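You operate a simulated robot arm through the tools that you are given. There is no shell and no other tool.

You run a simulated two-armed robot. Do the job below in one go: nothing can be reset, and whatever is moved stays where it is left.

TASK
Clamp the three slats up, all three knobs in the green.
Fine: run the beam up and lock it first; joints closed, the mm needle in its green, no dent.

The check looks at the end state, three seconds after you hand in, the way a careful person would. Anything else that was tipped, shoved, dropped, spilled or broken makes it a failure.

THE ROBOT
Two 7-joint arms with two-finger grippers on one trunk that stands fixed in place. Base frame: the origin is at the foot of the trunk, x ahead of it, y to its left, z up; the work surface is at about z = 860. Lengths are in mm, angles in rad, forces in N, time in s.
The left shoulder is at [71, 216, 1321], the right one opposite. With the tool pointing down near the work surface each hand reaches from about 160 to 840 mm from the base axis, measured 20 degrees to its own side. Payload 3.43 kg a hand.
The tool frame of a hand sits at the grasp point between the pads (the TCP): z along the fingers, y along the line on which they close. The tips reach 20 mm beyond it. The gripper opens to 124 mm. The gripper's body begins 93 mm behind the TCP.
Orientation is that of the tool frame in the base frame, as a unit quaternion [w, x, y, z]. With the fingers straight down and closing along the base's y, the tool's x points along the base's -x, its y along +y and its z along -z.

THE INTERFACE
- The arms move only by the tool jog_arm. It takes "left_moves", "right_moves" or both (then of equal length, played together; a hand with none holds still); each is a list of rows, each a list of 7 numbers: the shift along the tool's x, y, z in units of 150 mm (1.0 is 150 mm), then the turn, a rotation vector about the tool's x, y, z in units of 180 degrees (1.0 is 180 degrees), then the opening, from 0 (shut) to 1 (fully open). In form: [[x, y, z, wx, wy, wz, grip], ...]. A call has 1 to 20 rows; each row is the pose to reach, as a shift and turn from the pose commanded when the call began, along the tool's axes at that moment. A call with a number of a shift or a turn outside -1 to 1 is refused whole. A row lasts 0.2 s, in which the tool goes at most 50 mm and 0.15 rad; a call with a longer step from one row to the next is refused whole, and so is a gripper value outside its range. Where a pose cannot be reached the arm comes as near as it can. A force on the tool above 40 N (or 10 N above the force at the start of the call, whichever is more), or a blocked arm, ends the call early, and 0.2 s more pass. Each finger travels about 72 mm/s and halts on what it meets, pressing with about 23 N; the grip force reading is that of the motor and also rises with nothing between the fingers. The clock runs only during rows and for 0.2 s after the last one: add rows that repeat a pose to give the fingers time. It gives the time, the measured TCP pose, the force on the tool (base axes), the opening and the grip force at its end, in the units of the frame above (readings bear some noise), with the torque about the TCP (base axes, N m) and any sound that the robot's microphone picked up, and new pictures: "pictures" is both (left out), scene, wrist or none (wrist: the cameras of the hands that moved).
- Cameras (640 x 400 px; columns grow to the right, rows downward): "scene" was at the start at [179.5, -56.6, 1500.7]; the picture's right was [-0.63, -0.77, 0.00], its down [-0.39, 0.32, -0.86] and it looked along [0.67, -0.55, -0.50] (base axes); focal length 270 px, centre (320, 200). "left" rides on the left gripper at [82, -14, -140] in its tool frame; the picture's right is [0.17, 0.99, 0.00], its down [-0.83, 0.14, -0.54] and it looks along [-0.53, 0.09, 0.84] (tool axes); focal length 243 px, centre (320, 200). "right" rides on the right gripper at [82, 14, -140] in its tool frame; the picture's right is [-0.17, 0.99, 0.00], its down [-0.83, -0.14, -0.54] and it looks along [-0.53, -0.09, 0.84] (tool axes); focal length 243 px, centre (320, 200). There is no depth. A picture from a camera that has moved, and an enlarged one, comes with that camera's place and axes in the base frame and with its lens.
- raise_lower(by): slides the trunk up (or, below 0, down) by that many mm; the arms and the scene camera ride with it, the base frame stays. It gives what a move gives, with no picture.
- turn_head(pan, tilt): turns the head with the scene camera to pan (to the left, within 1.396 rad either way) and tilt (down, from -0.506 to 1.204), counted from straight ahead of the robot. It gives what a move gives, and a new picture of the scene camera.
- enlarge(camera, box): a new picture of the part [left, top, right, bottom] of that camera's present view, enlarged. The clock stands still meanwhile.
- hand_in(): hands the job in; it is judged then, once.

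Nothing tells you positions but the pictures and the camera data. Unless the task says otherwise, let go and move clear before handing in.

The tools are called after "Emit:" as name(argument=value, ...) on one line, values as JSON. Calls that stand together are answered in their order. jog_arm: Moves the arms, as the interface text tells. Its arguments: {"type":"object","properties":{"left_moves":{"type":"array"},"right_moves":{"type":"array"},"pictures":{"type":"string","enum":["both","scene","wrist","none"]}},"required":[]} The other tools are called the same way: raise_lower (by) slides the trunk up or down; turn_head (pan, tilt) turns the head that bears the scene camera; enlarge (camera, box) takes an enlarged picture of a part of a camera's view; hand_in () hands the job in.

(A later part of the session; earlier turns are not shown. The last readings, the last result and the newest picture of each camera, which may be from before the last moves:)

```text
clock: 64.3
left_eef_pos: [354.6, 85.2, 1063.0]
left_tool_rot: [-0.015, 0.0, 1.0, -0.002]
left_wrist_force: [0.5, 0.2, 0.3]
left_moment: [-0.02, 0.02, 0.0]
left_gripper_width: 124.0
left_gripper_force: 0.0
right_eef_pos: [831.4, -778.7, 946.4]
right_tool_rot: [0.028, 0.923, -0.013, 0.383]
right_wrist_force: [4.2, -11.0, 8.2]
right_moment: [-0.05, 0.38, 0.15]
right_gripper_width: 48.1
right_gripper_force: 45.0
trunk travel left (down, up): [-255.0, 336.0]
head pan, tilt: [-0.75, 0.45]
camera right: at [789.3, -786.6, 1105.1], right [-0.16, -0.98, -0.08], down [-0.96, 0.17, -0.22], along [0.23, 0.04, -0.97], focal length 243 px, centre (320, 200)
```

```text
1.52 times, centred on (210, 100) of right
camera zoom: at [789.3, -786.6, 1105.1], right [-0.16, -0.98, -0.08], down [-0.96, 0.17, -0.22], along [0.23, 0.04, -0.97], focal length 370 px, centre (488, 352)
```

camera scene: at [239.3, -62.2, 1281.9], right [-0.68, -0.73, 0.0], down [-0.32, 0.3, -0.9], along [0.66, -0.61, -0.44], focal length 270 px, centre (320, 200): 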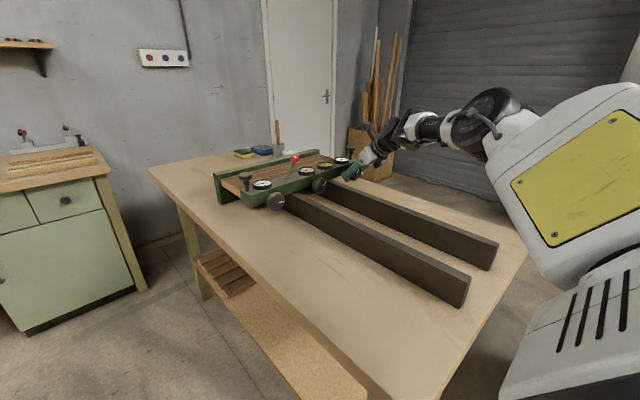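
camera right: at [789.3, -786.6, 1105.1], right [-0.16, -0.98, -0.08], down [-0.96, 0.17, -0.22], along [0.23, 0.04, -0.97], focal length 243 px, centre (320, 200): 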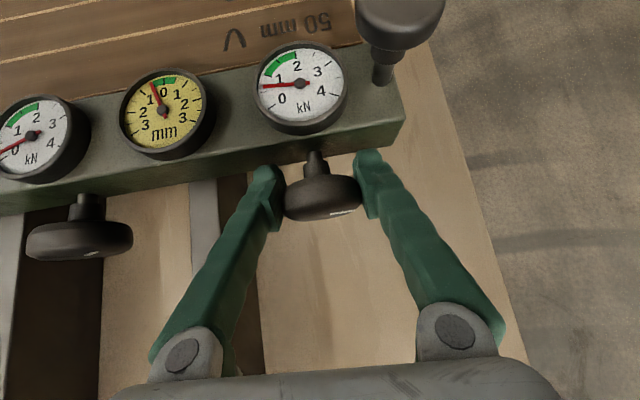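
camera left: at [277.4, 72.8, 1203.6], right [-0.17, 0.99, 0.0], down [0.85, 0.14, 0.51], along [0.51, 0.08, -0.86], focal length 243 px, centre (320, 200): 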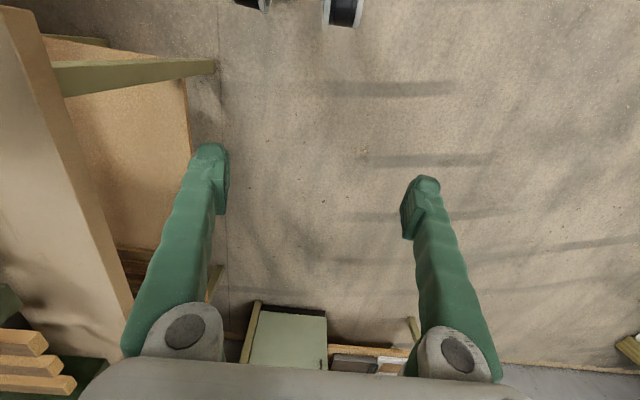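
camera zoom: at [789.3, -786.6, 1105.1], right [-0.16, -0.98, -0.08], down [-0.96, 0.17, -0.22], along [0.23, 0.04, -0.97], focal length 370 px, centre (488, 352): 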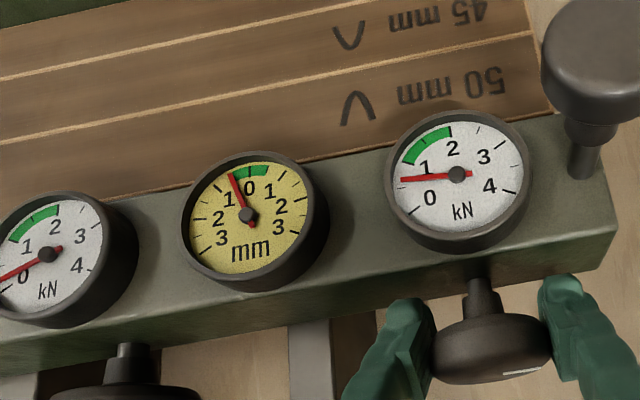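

Right ≈0.75 kN, middle ≈0.2, mm ≈ −0.6: the middle is lagging, so the mm dial shows bow and the middle must come up. I move back to the middle knob.

Emit:
jog_arm(right_moves=[[0, 0, 0, 0, 0, 0, 0.6], [0, 0, 0, 0, 0, 0, 0.6], [0, 0, -0.27, 0, 0, 0, 0.6], [0, 0, -0.54, 0, 0, 0, 0.6], [0, 0, -0.8, 0, 0, 0, 0.6], [0, -0.193, -0.812, -0.0282, 0.0018, -0.0282, 0.6], [0, -0.386, -0.824, -0.0565, 0.0036, -0.0565, 0.6], [0, -0.578, -0.836, -0.0847, 0.0054, -0.0847, 0.6], [0, -0.771, -0.848, -0.113, 0.0072, -0.113, 0.6], [0, -0.964, -0.86, -0.1412, 0.009, -0.1412, 0.6]], pictures="wrist")

Emit:
enlarge(camera="right", box=[0, 0, 440, 200])

```text
clock: 66.5
left_eef_pos: [355.3, 85.5, 1061.4]
left_tool_rot: [-0.014, 0.001, 1.0, -0.003]
left_wrist_force: [-1.0, 0.2, 0.3]
left_moment: [0.0, 0.01, 0.01]
left_gripper_width: 124.1
left_gripper_force: 0.0
right_eef_pos: [744.5, -628.4, 1032.4]
right_tool_rot: [0.312, 0.869, 0.108, 0.369]
right_wrist_force: [0.0, 0.4, 0.3]
right_moment: [-0.01, 0.0, -0.02]
right_gripper_width: 74.4
right_gripper_force: 0.0
trunk travel left (down, up): [-255.0, 336.0]
head pan, tilt: [-0.75, 0.45]
camera right: at [703.3, -541.3, 1163.9], right [-0.16, -0.84, 0.52], down [-0.96, 0.01, -0.28], along [0.23, -0.54, -0.81], focal length 243 px, centre (320, 200)
```

right: 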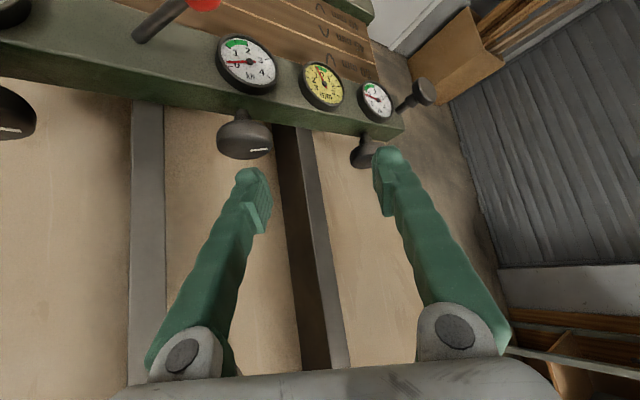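

```text
1.45 times, centred on (220, 100) of right
camera zoom: at [703.3, -541.3, 1163.9], right [-0.16, -0.84, 0.52], down [-0.96, 0.01, -0.28], along [0.23, -0.54, -0.81], focal length 353 px, centre (466, 346)
```

zoom: 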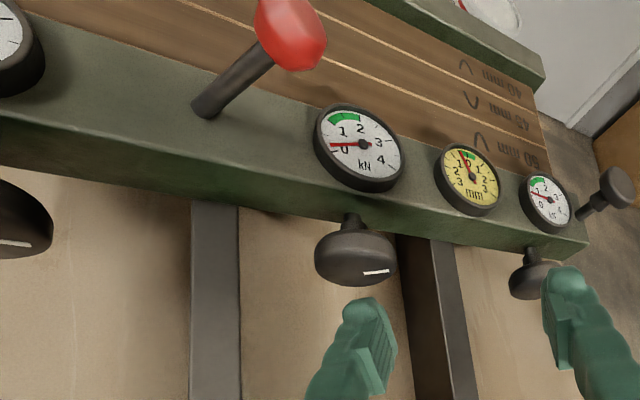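

Emit:
jog_arm(right_moves=[[0.06, -0.24, 0.05, 0, 0, 0, 0.6], [0.125, -0.485, 0.1, 0, 0, 0, 0.6], [0.125, -0.485, 0.25, 0, 0, 0, 0.6], [0.125, -0.485, 0.4, 0, 0, 0, 0.6]], pictures="wrist")

```text
clock: 67.5
left_eef_pos: [355.2, 83.9, 1061.2]
left_tool_rot: [-0.015, 0.001, 1.0, -0.002]
left_wrist_force: [-0.4, -0.4, -0.3]
left_moment: [-0.01, -0.02, 0.03]
left_gripper_width: 123.8
left_gripper_force: 0.1
right_eef_pos: [805.2, -588.9, 964.0]
right_tool_rot: [0.31, 0.87, 0.108, 0.369]
right_wrist_force: [1.2, 0.0, 0.0]
right_moment: [-0.01, 0.02, -0.01]
right_gripper_width: 74.4
right_gripper_force: 0.0
trunk travel left (down, up): [-255.0, 336.0]
head pan, tilt: [-0.75, 0.45]
camera right: at [763.6, -502.4, 1096.3], right [-0.16, -0.84, 0.52], down [-0.96, 0.01, -0.27], along [0.22, -0.54, -0.81], focal length 243 px, centre (320, 200)
```

right: 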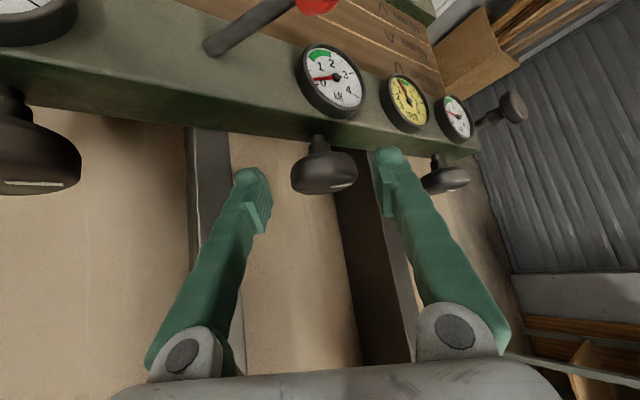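

Emit:
jog_arm(right_moves=[[0, 0.008, 0.09, 0, 0, 0, 0.6], [0, 0.008, 0.18, 0, 0, 0, 0.6], [0, 0.008, 0.255, 0, 0, 0, 0.6], [0, 0.008, 0.255, 0, 0, 0, 0.5], [0, 0.008, 0.255, 0, 0, 0, 0.4], [0, 0.008, 0.255, 0, 0, 0, 0.3], [0, 0.008, 0.255, 0, 0, 0, 0.2], [0, 0.008, 0.255, 0, 0, 0, 0.2]], pictures="wrist")

```text
clock: 69.3
left_eef_pos: [354.7, 85.7, 1061.8]
left_tool_rot: [-0.014, 0.0, 1.0, -0.003]
left_wrist_force: [-0.5, -0.6, 0.4]
left_moment: [-0.02, -0.03, 0.01]
left_gripper_width: 124.1
left_gripper_force: 0.0
right_eef_pos: [832.8, -607.7, 945.3]
right_tool_rot: [0.309, 0.87, 0.108, 0.368]
right_wrist_force: [-0.6, 4.4, -2.9]
right_moment: [0.02, -0.29, 0.22]
right_gripper_width: 48.1
right_gripper_force: 44.6
trunk travel left (down, up): [-255.0, 336.0]
head pan, tilt: [-0.75, 0.45]
camera right: at [790.7, -521.6, 1077.1], right [-0.16, -0.84, 0.52], down [-0.96, 0.01, -0.27], along [0.23, -0.54, -0.81], focal length 243 px, centre (320, 200)
```

right: 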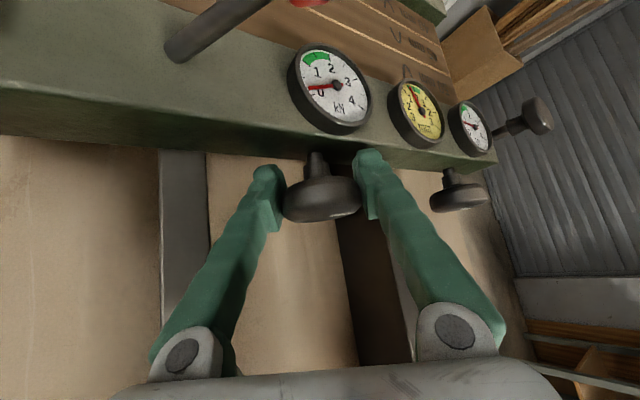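

Gripped and centred. I turn the middle knob 50° clockwise.

Emit:
jog_arm(right_moves=[[0, 0, 0, 0.0196, -0.0012, 0.0197, 0.2], [0, 0, 0, 0.0391, -0.0023, 0.0394, 0.2], [0, 0, 0, 0.0587, -0.0035, 0.0591, 0.2], [0, 0, 0, 0.0782, -0.0047, 0.0788, 0.2], [0, 0, 0, 0.0978, -0.0058, 0.0985, 0.2], [0, 0, 0, 0.1173, -0.007, 0.1182, 0.2], [0, 0, 0, 0.1369, -0.0082, 0.1379, 0.2], [0, 0, 0, 0.1564, -0.0093, 0.1576, 0.2], [0, 0, 0, 0.176, -0.0105, 0.1773, 0.2], [0, 0, 0, 0.1955, -0.0117, 0.197, 0.2]], pictures="wrist")

Emit:
enlarge(camera="right", box=[220, 0, 640, 220])

Emit:
enlarge(camera="scene", box=[230, 140, 370, 225])

```text
clock: 71.5
left_eef_pos: [354.3, 84.3, 1062.3]
left_tool_rot: [-0.014, 0.0, 1.0, -0.001]
left_wrist_force: [-0.7, 0.3, -0.4]
left_moment: [0.01, 0.03, -0.01]
left_gripper_width: 124.0
left_gripper_force: 0.1
right_eef_pos: [832.7, -611.3, 945.5]
right_tool_rot: [-0.085, 0.918, -0.06, 0.383]
right_wrist_force: [16.6, -16.0, 12.7]
right_moment: [-0.05, 0.14, 0.43]
right_gripper_width: 48.0
right_gripper_force: 45.1
trunk travel left (down, up): [-255.0, 336.0]
head pan, tilt: [-0.75, 0.45]
camera right: at [789.4, -655.0, 1097.8], right [-0.16, -0.94, -0.31], down [-0.96, 0.22, -0.17], along [0.23, 0.27, -0.93], focal length 243 px, centre (320, 200)
```

right: 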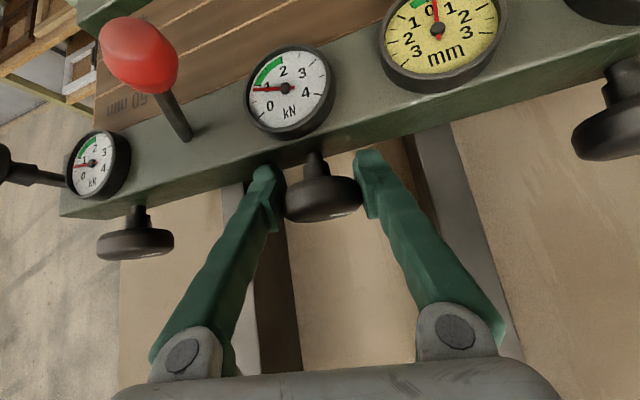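

```text
1.52 times, centred on (430, 110) of right
camera zoom: at [789.4, -655.0, 1097.8], right [-0.16, -0.94, -0.31], down [-0.96, 0.22, -0.17], along [0.23, 0.27, -0.93], focal length 370 px, centre (152, 337)
```

zoom: 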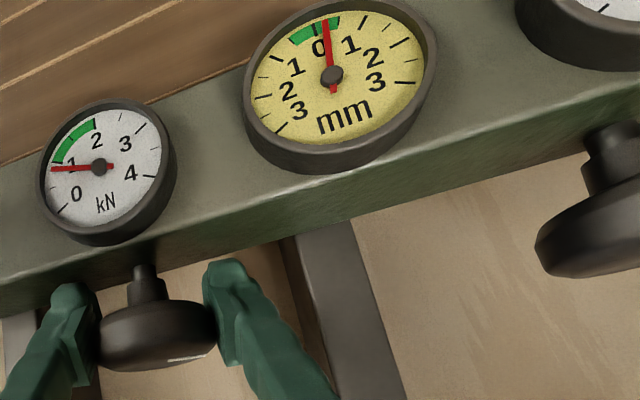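

```text
4.57 times, centred on (300, 182) of scene
camera zoom: at [239.4, -63.3, 1281.9], right [-0.68, -0.73, 0.0], down [-0.32, 0.3, -0.9], along [0.66, -0.61, -0.44], focal length 1235 px, centre (411, 280)
```

zoom: 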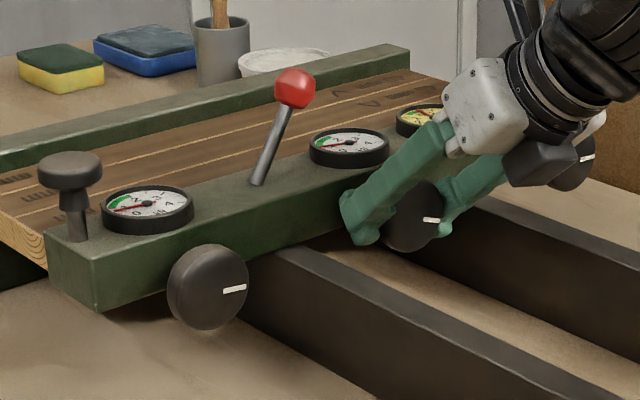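

Emit:
enlarge(camera="right", box=[50, 120, 150, 220])

Emit:
enlarge(camera="right", box=[370, 0, 510, 100])

```text
4.00 times, centred on (100, 170) of right
camera zoom: at [789.4, -655.0, 1097.8], right [-0.16, -0.94, -0.31], down [-0.96, 0.22, -0.17], along [0.23, 0.27, -0.93], focal length 970 px, centre (1200, 320)
```

zoom: 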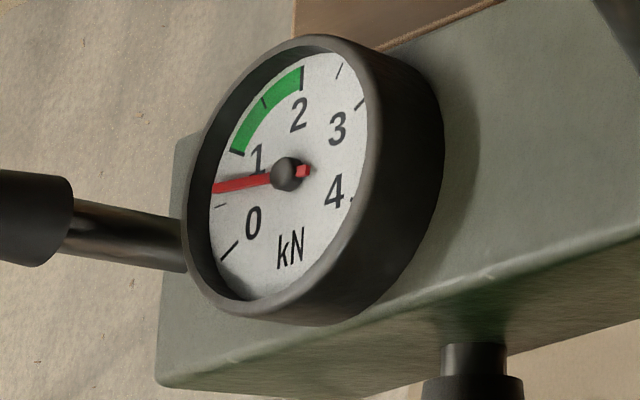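

```text
4.00 times, centred on (440, 50) of right
camera zoom: at [789.4, -655.0, 1097.8], right [-0.16, -0.94, -0.31], down [-0.96, 0.22, -0.17], along [0.23, 0.27, -0.93], focal length 970 px, centre (-160, 800)
```

zoom: 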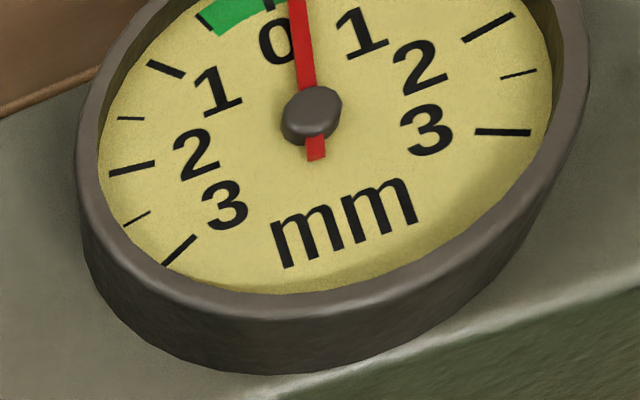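

Left ≈0.65, middle ≈0.85, mm ≈ +0.25. I add 20° on the middle, then go to the left knob.

Emit:
jog_arm(right_moves=[[0, 0, 0, 0.0196, -0.0012, 0.0197, 0.2], [0, 0, 0, 0.0391, -0.0023, 0.0394, 0.2], [0, 0, 0, 0.0587, -0.0035, 0.0591, 0.2], [0, 0, 0, 0.0782, -0.0047, 0.0788, 0.2]], pictures="wrist")

Emit:
enlarge(camera="right", box=[60, 0, 340, 220])

```text
clock: 72.5
left_eef_pos: [354.3, 84.1, 1062.2]
left_tool_rot: [-0.014, 0.0, 1.0, -0.002]
left_wrist_force: [0.3, 0.8, 0.0]
left_moment: [0.0, 0.03, -0.02]
left_gripper_width: 124.2
left_gripper_force: 0.0
right_eef_pos: [832.2, -611.9, 945.7]
right_tool_rot: [-0.243, 0.889, -0.126, 0.366]
right_wrist_force: [13.1, -20.4, 12.4]
right_moment: [-0.04, -0.75, -0.27]
right_gripper_width: 47.9
right_gripper_force: 44.6
trunk travel left (down, up): [-255.0, 336.0]
head pan, tilt: [-0.75, 0.45]
camera right: at [789.0, -704.8, 1073.3], right [-0.16, -0.77, -0.62], down [-0.96, 0.27, -0.09], along [0.23, 0.58, -0.78], focal length 243 px, centre (320, 200)
```

right: 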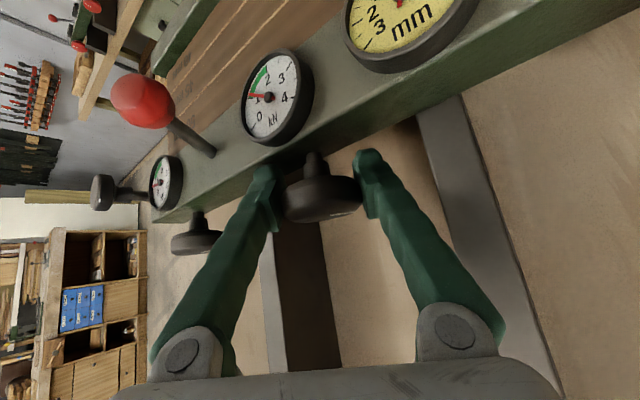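

```text
1.82 times, centred on (200, 110) of right
camera zoom: at [789.0, -704.8, 1073.3], right [-0.16, -0.77, -0.62], down [-0.96, 0.27, -0.09], along [0.23, 0.58, -0.78], focal length 441 px, centre (538, 364)
```

zoom: 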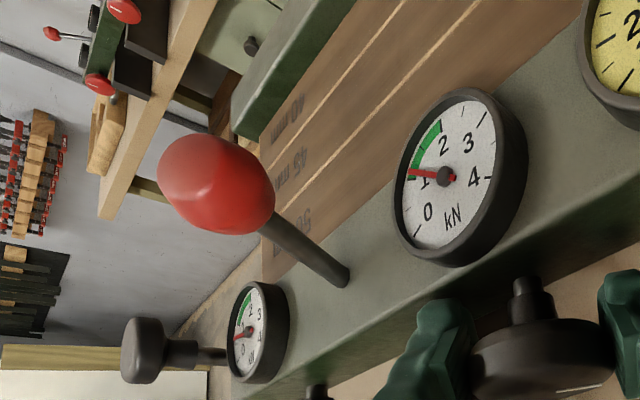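

Emit:
jog_arm(right_moves=[[0, 0, 0, 0, 0, 0, 0.6], [0, 0, 0, 0, 0, 0, 0.6], [0, 0, -0.27, 0, 0, 0, 0.6], [0, 0, -0.54, 0, 0, 0, 0.6], [0, 0, -0.8, 0, 0, 0, 0.6], [-0.053, -0.141, -0.757, -0.0318, 0.0021, -0.0323, 0.6], [-0.105, -0.281, -0.715, -0.0635, 0.0042, -0.0646, 0.6], [-0.158, -0.422, -0.672, -0.0953, 0.0062, -0.0969, 0.6], [-0.211, -0.563, -0.629, -0.1271, 0.0083, -0.1292, 0.6], [-0.263, -0.703, -0.587, -0.1588, 0.0104, -0.1615, 0.6], [-0.316, -0.844, -0.544, -0.1906, 0.0125, -0.1938, 0.6]], pictures="wrist")

Emit:
enlarge(camera="right", box=[160, 0, 640, 200])

```text
clock: 74.9
left_eef_pos: [355.4, 86.6, 1062.6]
left_tool_rot: [-0.014, 0.001, 1.0, -0.003]
left_wrist_force: [0.2, -0.3, 0.3]
left_moment: [-0.01, 0.02, 0.02]
left_gripper_width: 124.1
left_gripper_force: 0.1
right_eef_pos: [746.4, -509.2, 1035.1]
right_tool_rot: [0.148, 0.911, 0.04, 0.383]
right_wrist_force: [1.2, 1.1, -0.1]
right_moment: [-0.04, 0.03, -0.04]
right_gripper_width: 74.6
right_gripper_force: 0.1
trunk travel left (down, up): [-255.0, 336.0]
head pan, tilt: [-0.75, 0.45]
camera right: at [704.0, -474.6, 1189.3], right [-0.16, -0.97, 0.18], down [-0.96, 0.11, -0.26], along [0.23, -0.22, -0.95], focal length 243 px, centre (320, 200)
```

right: 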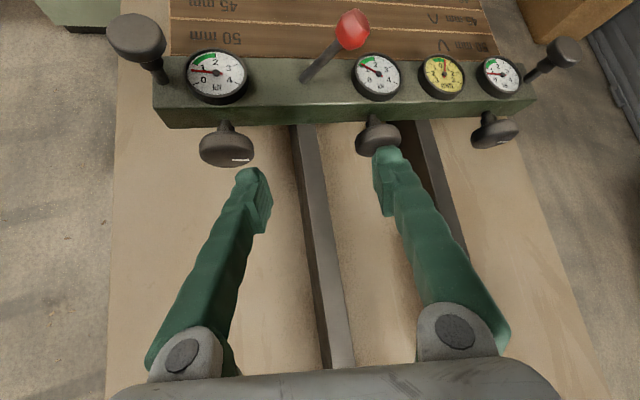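

```text
1.33 times, centred on (400, 100) of right
camera zoom: at [704.0, -474.6, 1189.3], right [-0.16, -0.97, 0.18], down [-0.96, 0.11, -0.26], along [0.23, -0.22, -0.95], focal length 324 px, centre (213, 333)
```

zoom: 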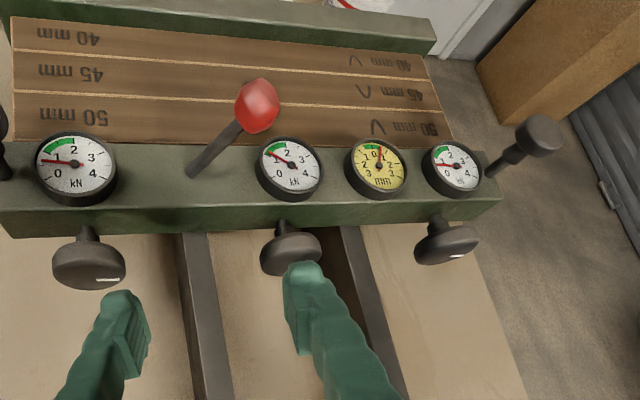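

This pose shows all dials; I read them at higher zoom.

Emit:
enlarge(camera="right", box=[180, 40, 280, 110])

Emit:
enlarge(camera="right", box=[340, 40, 530, 110])

```text
5.71 times, centred on (230, 75) of right
camera zoom: at [704.0, -474.6, 1189.3], right [-0.16, -0.97, 0.18], down [-0.96, 0.11, -0.26], along [0.23, -0.22, -0.95], focal length 1386 px, centre (834, 914)
```

zoom: 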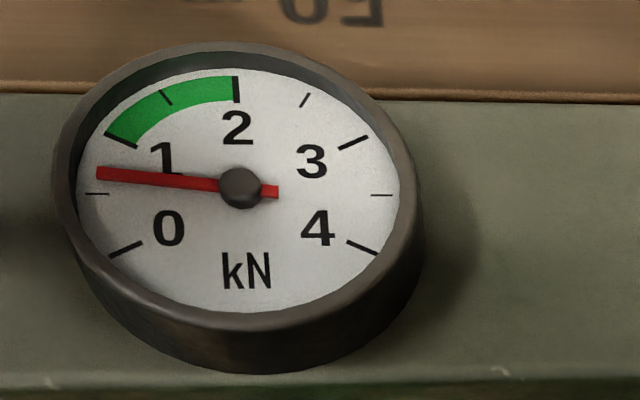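

```text
3.37 times, centred on (435, 75) of right
camera zoom: at [704.0, -474.6, 1189.3], right [-0.16, -0.97, 0.18], down [-0.96, 0.11, -0.26], along [0.23, -0.22, -0.95], focal length 817 px, centre (-67, 621)
```

zoom: 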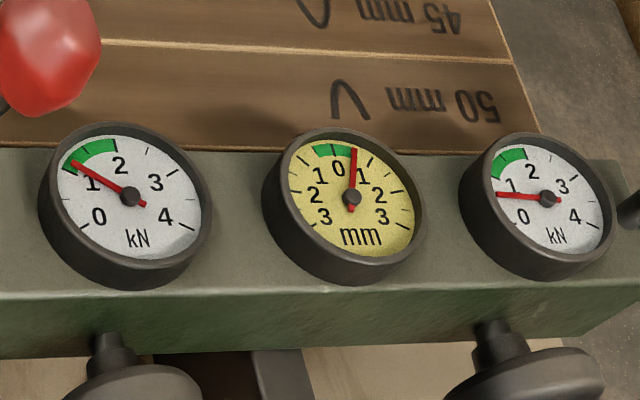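

L≈0.67, M≈1.1, R≈0.65, mm≈+0.5. Now I grip the left knob again.

Emit:
jog_arm(right_moves=[[0.02, -0.21, 0.03, 0, 0, 0, 0.6], [0.05, -0.43, 0.06, 0, 0, 0, 0.6], [0.073, -0.642, 0.1, 0, 0, 0, 0.6], [0.073, -0.642, 0.28, 0, 0, 0, 0.6], [0.073, -0.642, 0.43, 0, 0, 0, 0.6]], pictures="wrist")

```text
clock: 76.1
left_eef_pos: [355.8, 85.5, 1062.6]
left_tool_rot: [-0.014, 0.0, 1.0, -0.003]
left_wrist_force: [-0.1, -0.2, 0.5]
left_moment: [0.02, 0.02, -0.01]
left_gripper_width: 124.1
left_gripper_force: 0.1
right_eef_pos: [806.2, -431.8, 969.2]
right_tool_rot: [0.146, 0.911, 0.04, 0.384]
right_wrist_force: [0.1, 0.1, 0.3]
right_moment: [0.02, 0.01, -0.04]
right_gripper_width: 74.5
right_gripper_force: 0.0
trunk travel left (down, up): [-255.0, 336.0]
head pan, tilt: [-0.75, 0.45]
camera right: at [763.5, -398.0, 1124.3], right [-0.16, -0.97, 0.18], down [-0.96, 0.11, -0.26], along [0.23, -0.21, -0.95], focal length 243 px, centre (320, 200)
```

right: 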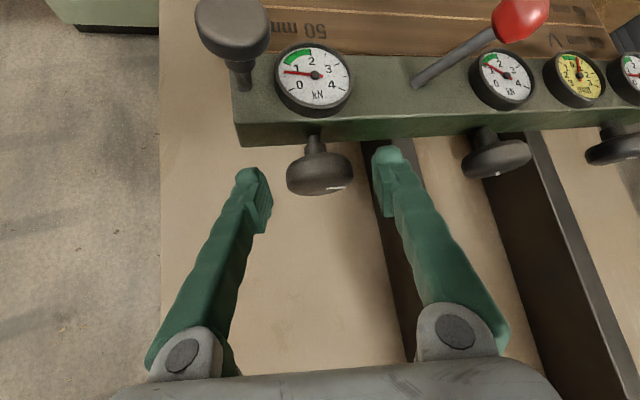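

Aligned. I advance 37 mm and close on the left knob, then turn in the next step.

Emit:
jog_arm(right_moves=[[0, 0, 0.09, 0, 0, 0, 0.6], [0, 0, 0.18, 0, 0, 0, 0.6], [0, 0, 0.245, 0, 0, 0, 0.6], [0, 0, 0.245, 0, 0, 0, 0.5], [0, 0, 0.245, 0, 0, 0, 0.4], [0, 0, 0.245, 0, 0, 0, 0.3], [0, 0, 0.245, 0, 0, 0, 0.2], [0, 0, 0.245, 0, 0, 0, 0.2]], pictures="wrist")

```text
clock: 77.9
left_eef_pos: [354.6, 85.4, 1062.7]
left_tool_rot: [-0.014, 0.001, 1.0, -0.003]
left_wrist_force: [0.3, 0.0, 0.6]
left_moment: [0.02, 0.02, 0.01]
left_gripper_width: 123.8
left_gripper_force: 0.0
right_eef_pos: [828.3, -439.7, 945.3]
right_tool_rot: [0.146, 0.911, 0.041, 0.383]
right_wrist_force: [0.2, 7.9, -4.7]
right_moment: [0.02, -0.28, 0.09]
right_gripper_width: 48.2
right_gripper_force: 44.4
trunk travel left (down, up): [-255.0, 336.0]
head pan, tilt: [-0.75, 0.45]
camera right: at [786.4, -405.5, 1099.5], right [-0.15, -0.97, 0.18], down [-0.96, 0.11, -0.25], along [0.23, -0.21, -0.95], focal length 243 px, centre (320, 200)
```

right: 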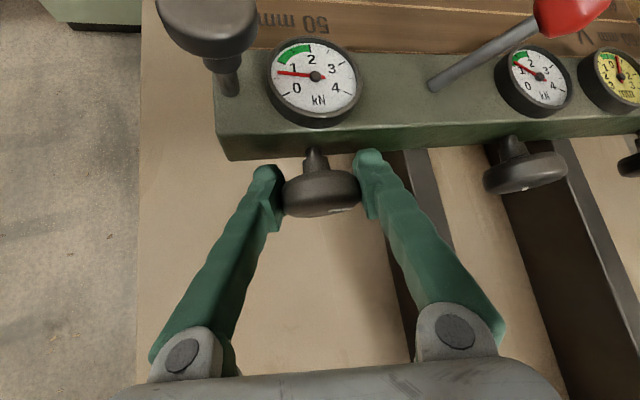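

Emit:
jog_arm(right_moves=[[0, 0, 0, 0.0195, -0.001, 0.0197, 0.2], [0, 0, 0, 0.0391, -0.0021, 0.0394, 0.2], [0, 0, 0, 0.0586, -0.0031, 0.0592, 0.2], [0, 0, 0, 0.0781, -0.0041, 0.0789, 0.2], [0, 0, 0, 0.0976, -0.0051, 0.0986, 0.2], [0, 0, 0, 0.1172, -0.0062, 0.1183, 0.2], [0, 0, 0, 0.1367, -0.0072, 0.1381, 0.2], [0, 0, 0, 0.1562, -0.0082, 0.1578, 0.2], [0, 0, 0, 0.1758, -0.0093, 0.1775, 0.2], [0, 0, 0, 0.1953, -0.0103, 0.1972, 0.2]], pictures="wrist")

Emit:
enlarge(camera="right", box=[200, 0, 640, 220])

```text
clock: 80.1
left_eef_pos: [354.0, 84.7, 1062.1]
left_tool_rot: [-0.014, 0.001, 1.0, -0.002]
left_wrist_force: [-0.2, -0.1, -1.0]
left_moment: [0.02, 0.01, 0.0]
left_gripper_width: 123.8
left_gripper_force: 0.1
right_eef_pos: [828.8, -441.6, 944.3]
right_tool_rot: [-0.254, 0.886, -0.127, 0.366]
right_wrist_force: [-6.1, -6.3, -1.9]
right_moment: [0.04, -1.04, -0.35]
right_gripper_width: 47.9
right_gripper_force: 45.3
trunk travel left (down, up): [-255.0, 336.0]
head pan, tilt: [-0.75, 0.45]
camera right: at [785.8, -537.2, 1071.0], right [-0.15, -0.76, -0.63], down [-0.96, 0.27, -0.08], along [0.23, 0.59, -0.77], focal length 243 px, centre (320, 200)
```

right: 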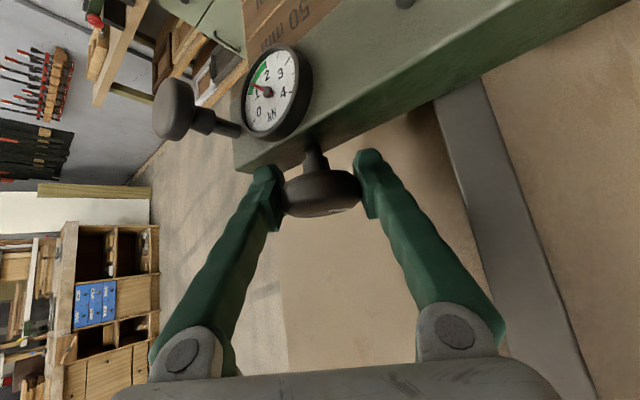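

```text
1.45 times, centred on (420, 110) of right
camera zoom: at [785.8, -537.2, 1071.0], right [-0.15, -0.76, -0.63], down [-0.96, 0.27, -0.08], along [0.23, 0.59, -0.77], focal length 353 px, centre (174, 331)
```

zoom: 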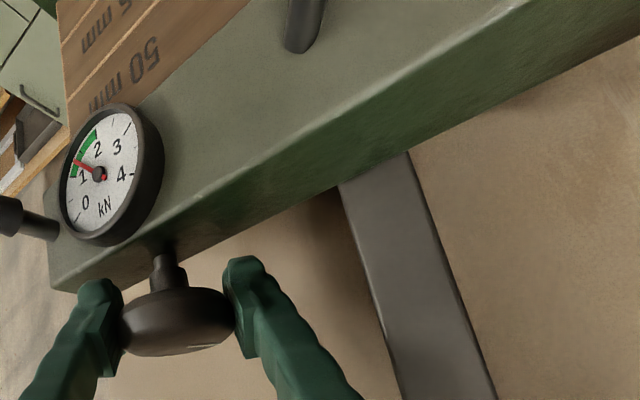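

Left ≈1.2 kN. I release, back out, and roll the hand upright to read all dials again before going right.

Emit:
jog_arm(right_moves=[[0, 0, 0, 0, 0, 0, 0.6], [0, 0, 0, 0, 0, 0, 0.6], [0, 0, -0.27, 0, 0, 0, 0.6], [0, 0, -0.54, 0, 0, 0, 0.6], [0, 0, -0.8, 0, 0, 0, 0.6], [0.02, 0.06, -0.82, -0.0317, 0.0018, -0.0323, 0.6], [0.05, 0.12, -0.85, -0.0635, 0.0035, -0.0647, 0.6], [0.09, 0.2, -0.88, -0.0952, 0.0053, -0.097, 0.6], [0.13, 0.28, -0.91, -0.127, 0.0071, -0.1293, 0.6], [0.17, 0.34, -0.94, -0.1587, 0.0088, -0.1617, 0.6], [0.2, 0.4, -0.96, -0.1867, 0.0104, -0.1901, 0.6]], pictures="wrist")

Emit:
enlarge(camera="right", box=[160, 20, 540, 120])

```text
clock: 82.5
left_eef_pos: [354.8, 85.6, 1061.6]
left_tool_rot: [-0.014, 0.0, 1.0, -0.004]
left_wrist_force: [-0.1, -0.5, 0.2]
left_moment: [-0.05, 0.02, 0.02]
left_gripper_width: 124.0
left_gripper_force: 0.1
right_eef_pos: [745.0, -554.1, 1016.9]
right_tool_rot: [0.13, 0.913, 0.036, 0.386]
right_wrist_force: [0.2, -0.2, 0.4]
right_moment: [-0.01, 0.0, 0.02]
right_gripper_width: 74.4
right_gripper_force: 0.0
trunk travel left (down, up): [-255.0, 336.0]
head pan, tilt: [-0.75, 0.45]
camera right: at [702.2, -524.3, 1172.9], right [-0.15, -0.98, 0.15], down [-0.96, 0.11, -0.25], along [0.23, -0.18, -0.96], focal length 243 px, centre (320, 200)
```

right: 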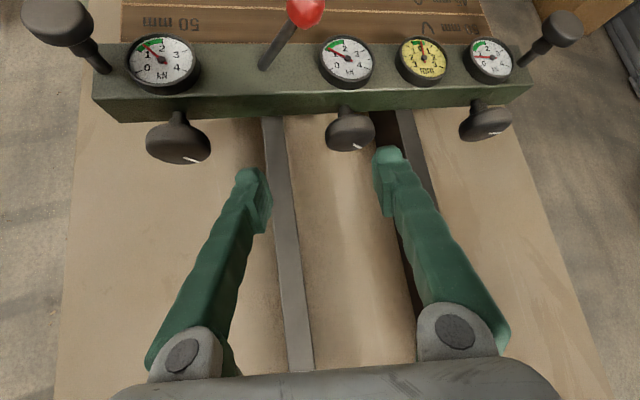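

```text
1.68 times, centred on (350, 70) of right
camera zoom: at [702.2, -524.3, 1172.9], right [-0.15, -0.98, 0.15], down [-0.96, 0.11, -0.25], along [0.23, -0.18, -0.96], focal length 409 px, centre (270, 419)
```

zoom: 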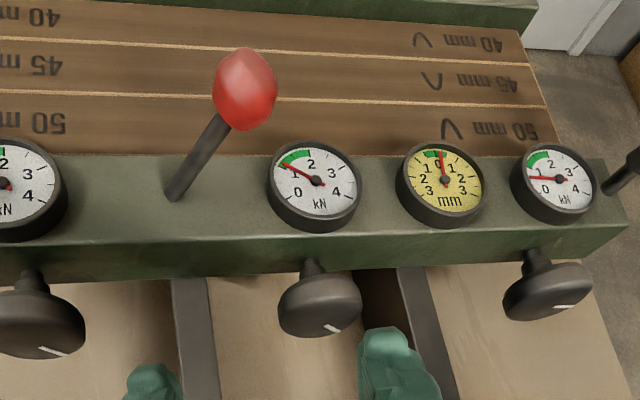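

L≈1.3, M≈1.05, R≈0.6, mm≈+0.1. On to the right knob.

Emit:
jog_arm(right_moves=[[-0.042, 0.236, 0.075, -0.0272, 0.0014, -0.0278, 0.6], [-0.083, 0.473, 0.151, -0.0544, 0.0027, -0.0556, 0.6], [-0.125, 0.709, 0.226, -0.0816, 0.0041, -0.0833, 0.6], [-0.166, 0.945, 0.302, -0.1088, 0.0054, -0.1111, 0.6]], pictures="wrist")

```text
clock: 83.5
left_eef_pos: [355.4, 84.6, 1061.9]
left_tool_rot: [-0.015, 0.0, 1.0, -0.002]
left_wrist_force: [-0.4, -0.1, 0.2]
left_moment: [-0.01, 0.0, -0.03]
left_gripper_width: 124.3
left_gripper_force: 0.0
right_eef_pos: [755.7, -707.4, 1006.2]
right_tool_rot: [0.347, 0.854, 0.128, 0.365]
right_wrist_force: [-0.4, -0.2, -0.1]
right_moment: [-0.03, 0.03, -0.06]
right_gripper_width: 74.5
right_gripper_force: 0.0
trunk travel left (down, up): [-255.0, 336.0]
head pan, tilt: [-0.75, 0.45]
camera right: at [713.4, -609.1, 1129.6], right [-0.15, -0.79, 0.59], down [-0.96, -0.02, -0.27], along [0.23, -0.61, -0.76], focal length 243 px, centre (320, 200)
```

right: 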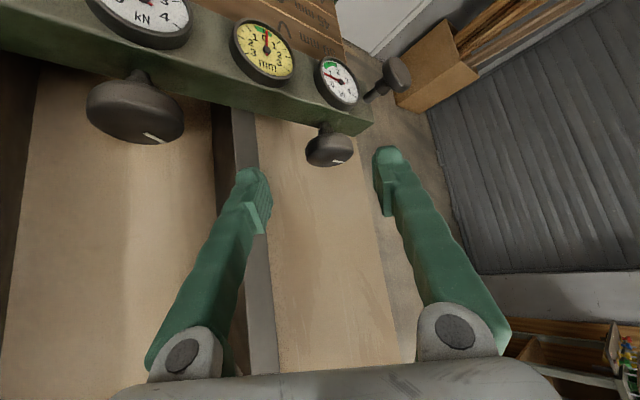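

Emit:
jog_arm(right_moves=[[-0.045, 0.025, 0.15, 0, 0, 0, 0.6], [-0.091, 0.051, 0.32, 0, 0, 0, 0.6], [-0.091, 0.051, 0.48, 0, 0, 0, 0.6], [-0.091, 0.051, 0.62, 0, 0, 0, 0.6], [-0.091, 0.051, 0.72, 0, 0, 0, 0.6], [-0.091, 0.051, 0.79, 0, 0, 0, 0.6], [-0.091, 0.051, 0.79, 0, 0, 0, 0.5], [-0.091, 0.051, 0.79, 0, 0, 0, 0.4], [-0.091, 0.051, 0.79, 0, 0, 0, 0.3], [-0.091, 0.051, 0.79, 0, 0, 0, 0.2], [-0.091, 0.051, 0.79, 0, 0, 0, 0.2]], pictures="wrist")

```text
clock: 85.9
left_eef_pos: [354.6, 84.3, 1062.2]
left_tool_rot: [-0.014, 0.0, 1.0, -0.003]
left_wrist_force: [-0.7, 1.0, 0.0]
left_moment: [0.0, 0.01, -0.04]
left_gripper_width: 124.0
left_gripper_force: 0.1
right_eef_pos: [830.5, -776.4, 946.6]
right_tool_rot: [0.347, 0.854, 0.126, 0.366]
right_wrist_force: [4.6, -5.4, 4.1]
right_moment: [-0.08, 0.12, 0.01]
right_gripper_width: 48.4
right_gripper_force: 45.2
trunk travel left (down, up): [-255.0, 336.0]
head pan, tilt: [-0.75, 0.45]
camera right: at [787.2, -678.6, 1070.3], right [-0.15, -0.79, 0.59], down [-0.96, -0.02, -0.28], along [0.23, -0.61, -0.76], focal length 243 px, centre (320, 200)
```

right: 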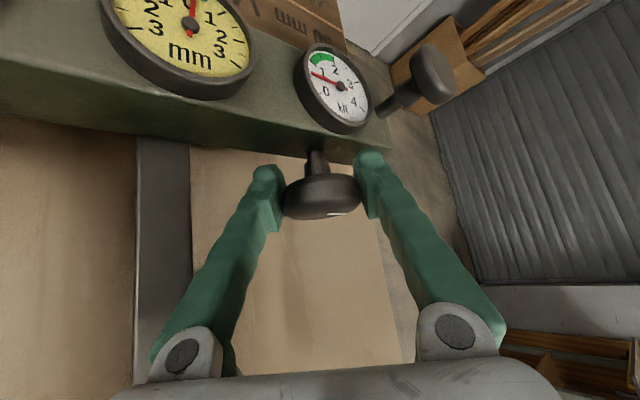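

Emit:
jog_arm(right_moves=[[0, 0, 0, 0.0195, -0.001, 0.0198, 0.2], [0, 0, 0, 0.0389, -0.0019, 0.0396, 0.2], [0, 0, 0, 0.0584, -0.0029, 0.0593, 0.2], [0, 0, 0, 0.0779, -0.0039, 0.0791, 0.2], [0, 0, 0, 0.0973, -0.0049, 0.0989, 0.2], [0, 0, 0, 0.1168, -0.0058, 0.1187, 0.2], [0, 0, 0, 0.1363, -0.0068, 0.1384, 0.2], [0, 0, 0, 0.1557, -0.0078, 0.1582, 0.2]], pictures="wrist")

Emit:
enlarge(camera="right", box=[0, 0, 420, 200])

```text
clock: 87.7
left_eef_pos: [354.0, 83.2, 1062.7]
left_tool_rot: [-0.013, 0.0, 1.0, -0.002]
left_wrist_force: [-0.1, -0.5, 0.5]
left_moment: [0.03, -0.01, 0.03]
left_gripper_width: 124.2
left_gripper_force: 0.0
right_eef_pos: [829.6, -779.8, 948.0]
right_tool_rot: [0.035, 0.92, -0.008, 0.391]
right_wrist_force: [9.0, -23.6, 15.4]
right_moment: [-0.16, -0.64, 0.41]
right_gripper_width: 48.4
right_gripper_force: 45.8
trunk travel left (down, up): [-255.0, 336.0]
head pan, tilt: [-0.75, 0.45]
camera right: at [785.8, -783.3, 1106.1], right [-0.16, -0.99, -0.06], down [-0.96, 0.17, -0.23], along [0.24, 0.02, -0.97], focal length 243 px, centre (320, 200)
```

right: 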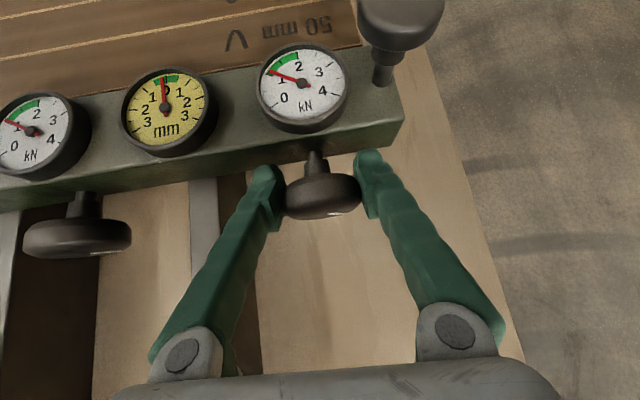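

```text
1.52 times, centred on (210, 100) of right
camera zoom: at [785.8, -783.3, 1106.1], right [-0.16, -0.99, -0.06], down [-0.96, 0.17, -0.23], along [0.24, 0.02, -0.97], focal length 370 px, centre (488, 352)
```

zoom: 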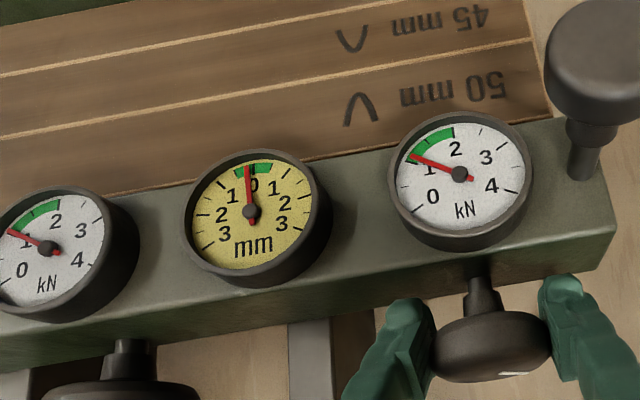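

R≈1.2, M≈1.1, mm≈−0.1 — all in green, though low in the band. I release and take an overview before a final even top-up.

Emit:
jog_arm(right_moves=[[0, 0, 0, 0, 0, 0, 0.6], [0, 0, 0, 0, 0, 0, 0.6], [0, 0, -0.27, 0, 0, 0, 0.6], [0, 0, -0.54, 0, 0, 0, 0.6], [0, 0, -0.8, 0, 0, 0, 0.6], [0, -0.193, -0.812, -0.0282, 0.0018, -0.0282, 0.6], [0, -0.386, -0.824, -0.0565, 0.0036, -0.0565, 0.6], [0, -0.578, -0.836, -0.0847, 0.0054, -0.0847, 0.6], [0, -0.771, -0.848, -0.113, 0.0072, -0.113, 0.6], [0, -0.964, -0.86, -0.1412, 0.009, -0.1412, 0.6]], pictures="wrist")

Emit:
enlarge(camera="right", box=[200, 20, 420, 130])

Emit:
enlarge(camera="scene", box=[230, 140, 370, 225])

```text
clock: 89.9
left_eef_pos: [354.4, 85.7, 1062.3]
left_tool_rot: [-0.014, 0.0, 1.0, -0.003]
left_wrist_force: [0.7, 0.1, 1.2]
left_moment: [-0.02, 0.01, -0.03]
left_gripper_width: 124.0
left_gripper_force: 0.3
right_eef_pos: [741.5, -623.7, 1028.5]
right_tool_rot: [0.319, 0.864, 0.111, 0.372]
right_wrist_force: [0.6, 0.0, 0.3]
right_moment: [-0.02, 0.03, -0.04]
right_gripper_width: 74.3
right_gripper_force: 0.1
trunk travel left (down, up): [-255.0, 336.0]
head pan, tilt: [-0.75, 0.45]
camera right: at [698.4, -534.1, 1157.4], right [-0.16, -0.83, 0.53], down [-0.96, 0.0, -0.28], along [0.24, -0.55, -0.8], focal length 243 px, centre (320, 200)
```

right: 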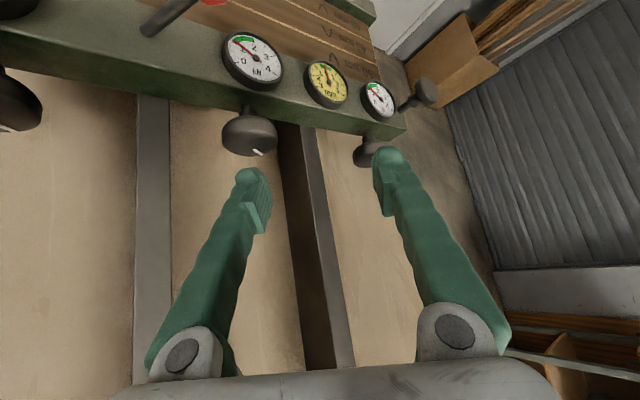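

```text
2.91 times, centred on (310, 75) of right
camera zoom: at [698.4, -534.1, 1157.4], right [-0.16, -0.83, 0.53], down [-0.96, 0.0, -0.28], along [0.24, -0.55, -0.8], focal length 706 px, centre (349, 564)
```

zoom: 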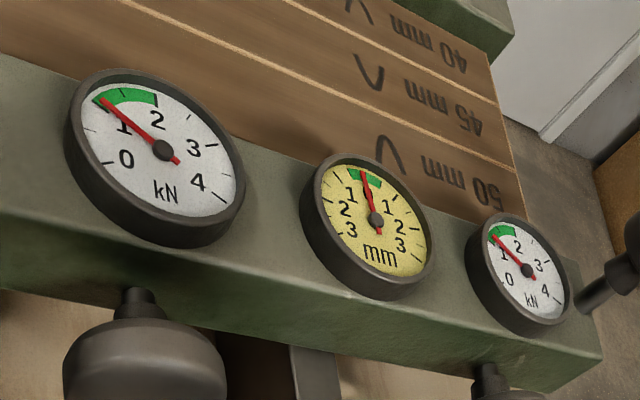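

```text
4.57 times, centred on (300, 182) of scene
camera zoom: at [239.3, -61.7, 1281.9], right [-0.68, -0.73, 0.0], down [-0.32, 0.3, -0.9], along [0.66, -0.61, -0.44], focal length 1235 px, centre (411, 280)
```

zoom: 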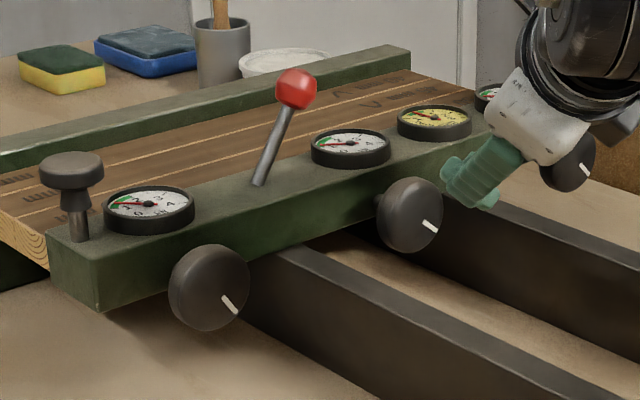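

All three are in green but near the lower edge (~1.1–1.2). I top up evenly for margin, starting with the middle knob.

Emit:
jog_arm(right_moves=[[0.07, -0.22, 0.03, 0, 0, 0, 0.6], [0.146, -0.454, 0.07, 0, 0, 0, 0.6], [0.146, -0.454, 0.25, 0, 0, 0, 0.6], [0.146, -0.454, 0.42, 0, 0, 0, 0.6], [0.146, -0.454, 0.56, 0, 0, 0, 0.6], [0.146, -0.454, 0.665, 0, 0, 0, 0.6], [0.146, -0.454, 0.665, 0, 0, 0, 0.5], [0.146, -0.454, 0.665, 0, 0, 0, 0.4], [0.146, -0.454, 0.665, 0, 0, 0, 0.3], [0.146, -0.454, 0.665, 0, 0, 0, 0.2], [0.146, -0.454, 0.665, 0, 0, 0, 0.2]], pictures="wrist")

```text
clock: 92.3
left_eef_pos: [355.1, 85.4, 1062.8]
left_tool_rot: [-0.014, 0.0, 1.0, -0.003]
left_wrist_force: [0.0, -0.6, -0.6]
left_moment: [-0.01, 0.01, -0.01]
left_gripper_width: 123.9
left_gripper_force: 0.2
right_eef_pos: [832.6, -607.1, 946.4]
right_tool_rot: [0.317, 0.865, 0.112, 0.373]
right_wrist_force: [0.9, 0.8, 1.2]
right_moment: [-0.01, -0.03, 0.09]
right_gripper_width: 48.1
right_gripper_force: 44.8
trunk travel left (down, up): [-255.0, 336.0]
head pan, tilt: [-0.75, 0.45]
camera right: at [788.8, -518.6, 1076.1], right [-0.16, -0.83, 0.53], down [-0.96, 0.0, -0.28], along [0.24, -0.55, -0.8], focal length 243 px, centre (320, 200)
```

right: 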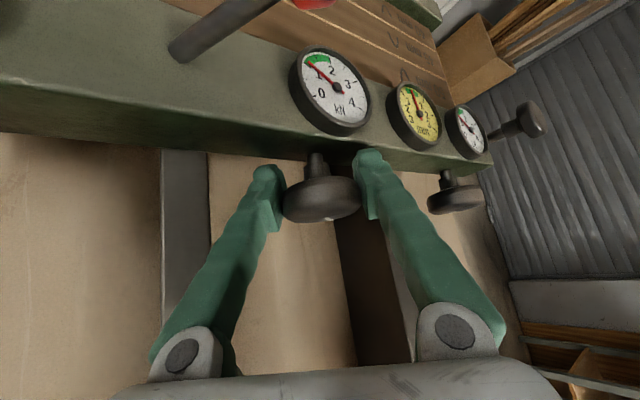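

Emit:
jog_arm(right_moves=[[0, 0, 0, 0.0195, -0.0012, 0.0198, 0.2], [0, 0, 0, 0.0389, -0.0024, 0.0396, 0.2], [0, 0, 0, 0.0584, -0.0036, 0.0594, 0.2], [0, 0, 0, 0.0779, -0.0048, 0.0792, 0.2], [0, 0, 0, 0.0973, -0.006, 0.099, 0.2], [0, 0, 0, 0.1168, -0.0072, 0.1188, 0.2]], pictures="wrist")

Emit:
enlarge(camera="right", box=[200, 0, 560, 180])

```text
clock: 93.7
left_eef_pos: [353.7, 83.0, 1062.7]
left_tool_rot: [-0.014, 0.0, 1.0, -0.002]
left_wrist_force: [-0.1, 0.8, -0.1]
left_moment: [0.02, 0.0, 0.0]
left_gripper_width: 124.1
left_gripper_force: 0.1
right_eef_pos: [831.8, -609.8, 947.9]
right_tool_rot: [0.083, 0.917, 0.011, 0.39]
right_wrist_force: [3.9, -12.8, 7.6]
right_moment: [-0.05, -0.27, 0.16]
right_gripper_width: 47.9
right_gripper_force: 44.7
trunk travel left (down, up): [-255.0, 336.0]
head pan, tilt: [-0.75, 0.45]
camera right: at [788.6, -597.1, 1104.6], right [-0.16, -0.99, 0.04], down [-0.96, 0.14, -0.25], along [0.24, -0.08, -0.97], focal length 243 px, centre (320, 200)
```

right: 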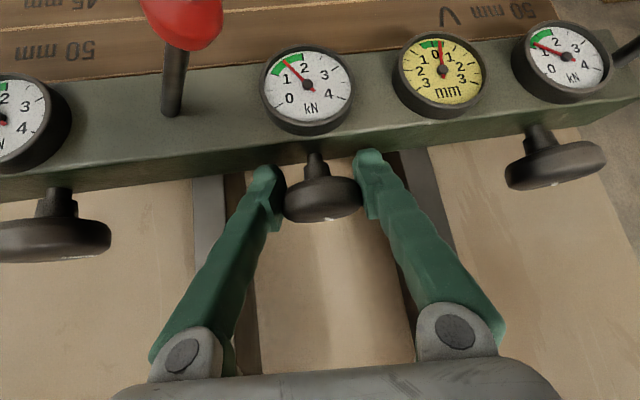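

```text
1.78 times, centred on (380, 90) of right
camera zoom: at [788.6, -597.1, 1104.6], right [-0.16, -0.99, 0.04], down [-0.96, 0.14, -0.25], along [0.24, -0.08, -0.97], focal length 431 px, centre (213, 396)
```

zoom: 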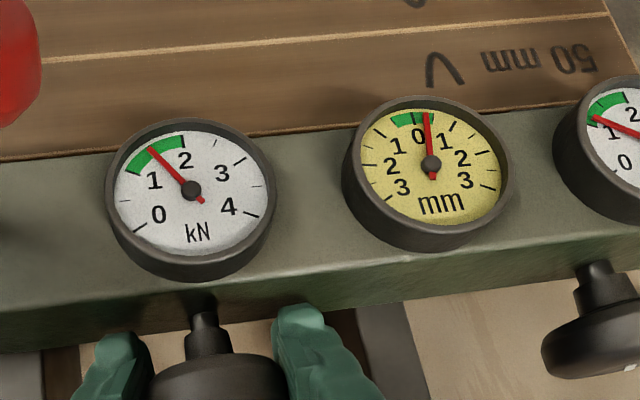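

M≈1.45, mm≈+0.3, R≈1.1. I go to the left knob for a 20–25° top-up.

Emit:
jog_arm(right_moves=[[0, 0, 0, 0, 0, 0, 0.6], [0, 0, 0, 0, 0, 0, 0.6], [0, 0, -0.27, 0, 0, 0, 0.6], [0, 0, -0.54, 0, 0, 0, 0.6], [0, 0, -0.8, 0, 0, 0, 0.6], [0.019, -0.214, -0.831, -0.0097, 0.0006, -0.01, 0.6], [0.037, -0.428, -0.862, -0.0194, 0.0013, -0.02, 0.6], [0.056, -0.641, -0.893, -0.029, 0.0019, -0.03, 0.6], [0.074, -0.855, -0.924, -0.0387, 0.0025, -0.0399, 0.6]], pictures="wrist")

Emit:
enlarge(camera="right", box=[180, 30, 540, 120])

```text
clock: 95.7
left_eef_pos: [355.2, 85.0, 1061.6]
left_tool_rot: [-0.013, 0.0, 1.0, -0.003]
left_wrist_force: [0.6, -0.6, 0.4]
left_moment: [-0.02, -0.03, 0.01]
left_gripper_width: 124.0
left_gripper_force: 0.1
right_eef_pos: [742.1, -458.9, 1030.0]
right_tool_rot: [0.163, 0.907, 0.046, 0.385]
right_wrist_force: [0.7, 0.2, 0.7]
right_moment: [0.0, 0.05, -0.02]
right_gripper_width: 74.2
right_gripper_force: 0.1
trunk travel left (down, up): [-255.0, 336.0]
head pan, tilt: [-0.75, 0.45]
camera right: at [699.4, -418.7, 1182.3], right [-0.16, -0.96, 0.21], down [-0.96, 0.1, -0.26], along [0.23, -0.25, -0.94], focal length 243 px, centre (320, 200)
```

right: 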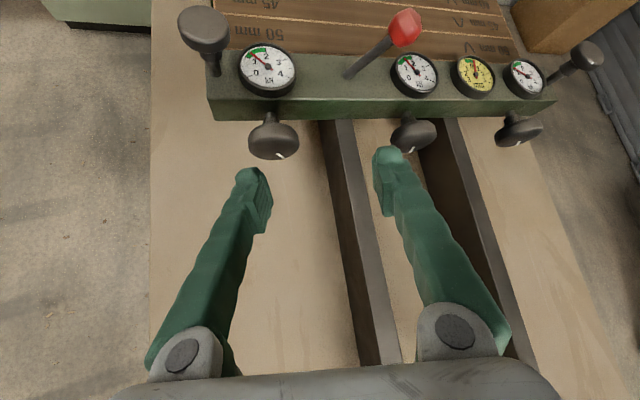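

```text
1.78 times, centred on (360, 75) of right
camera zoom: at [699.4, -418.7, 1182.3], right [-0.16, -0.96, 0.21], down [-0.96, 0.1, -0.26], along [0.23, -0.25, -0.94], focal length 431 px, centre (249, 422)
```

zoom: 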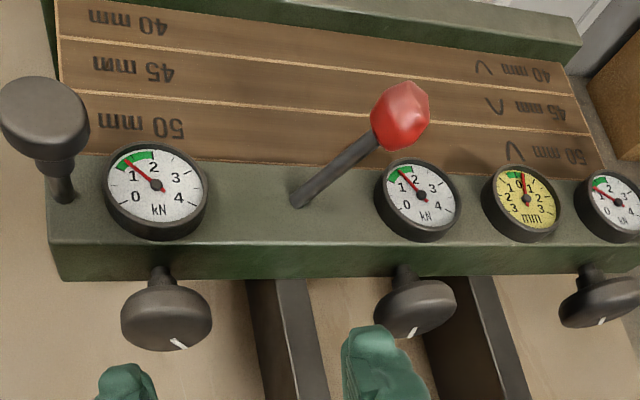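

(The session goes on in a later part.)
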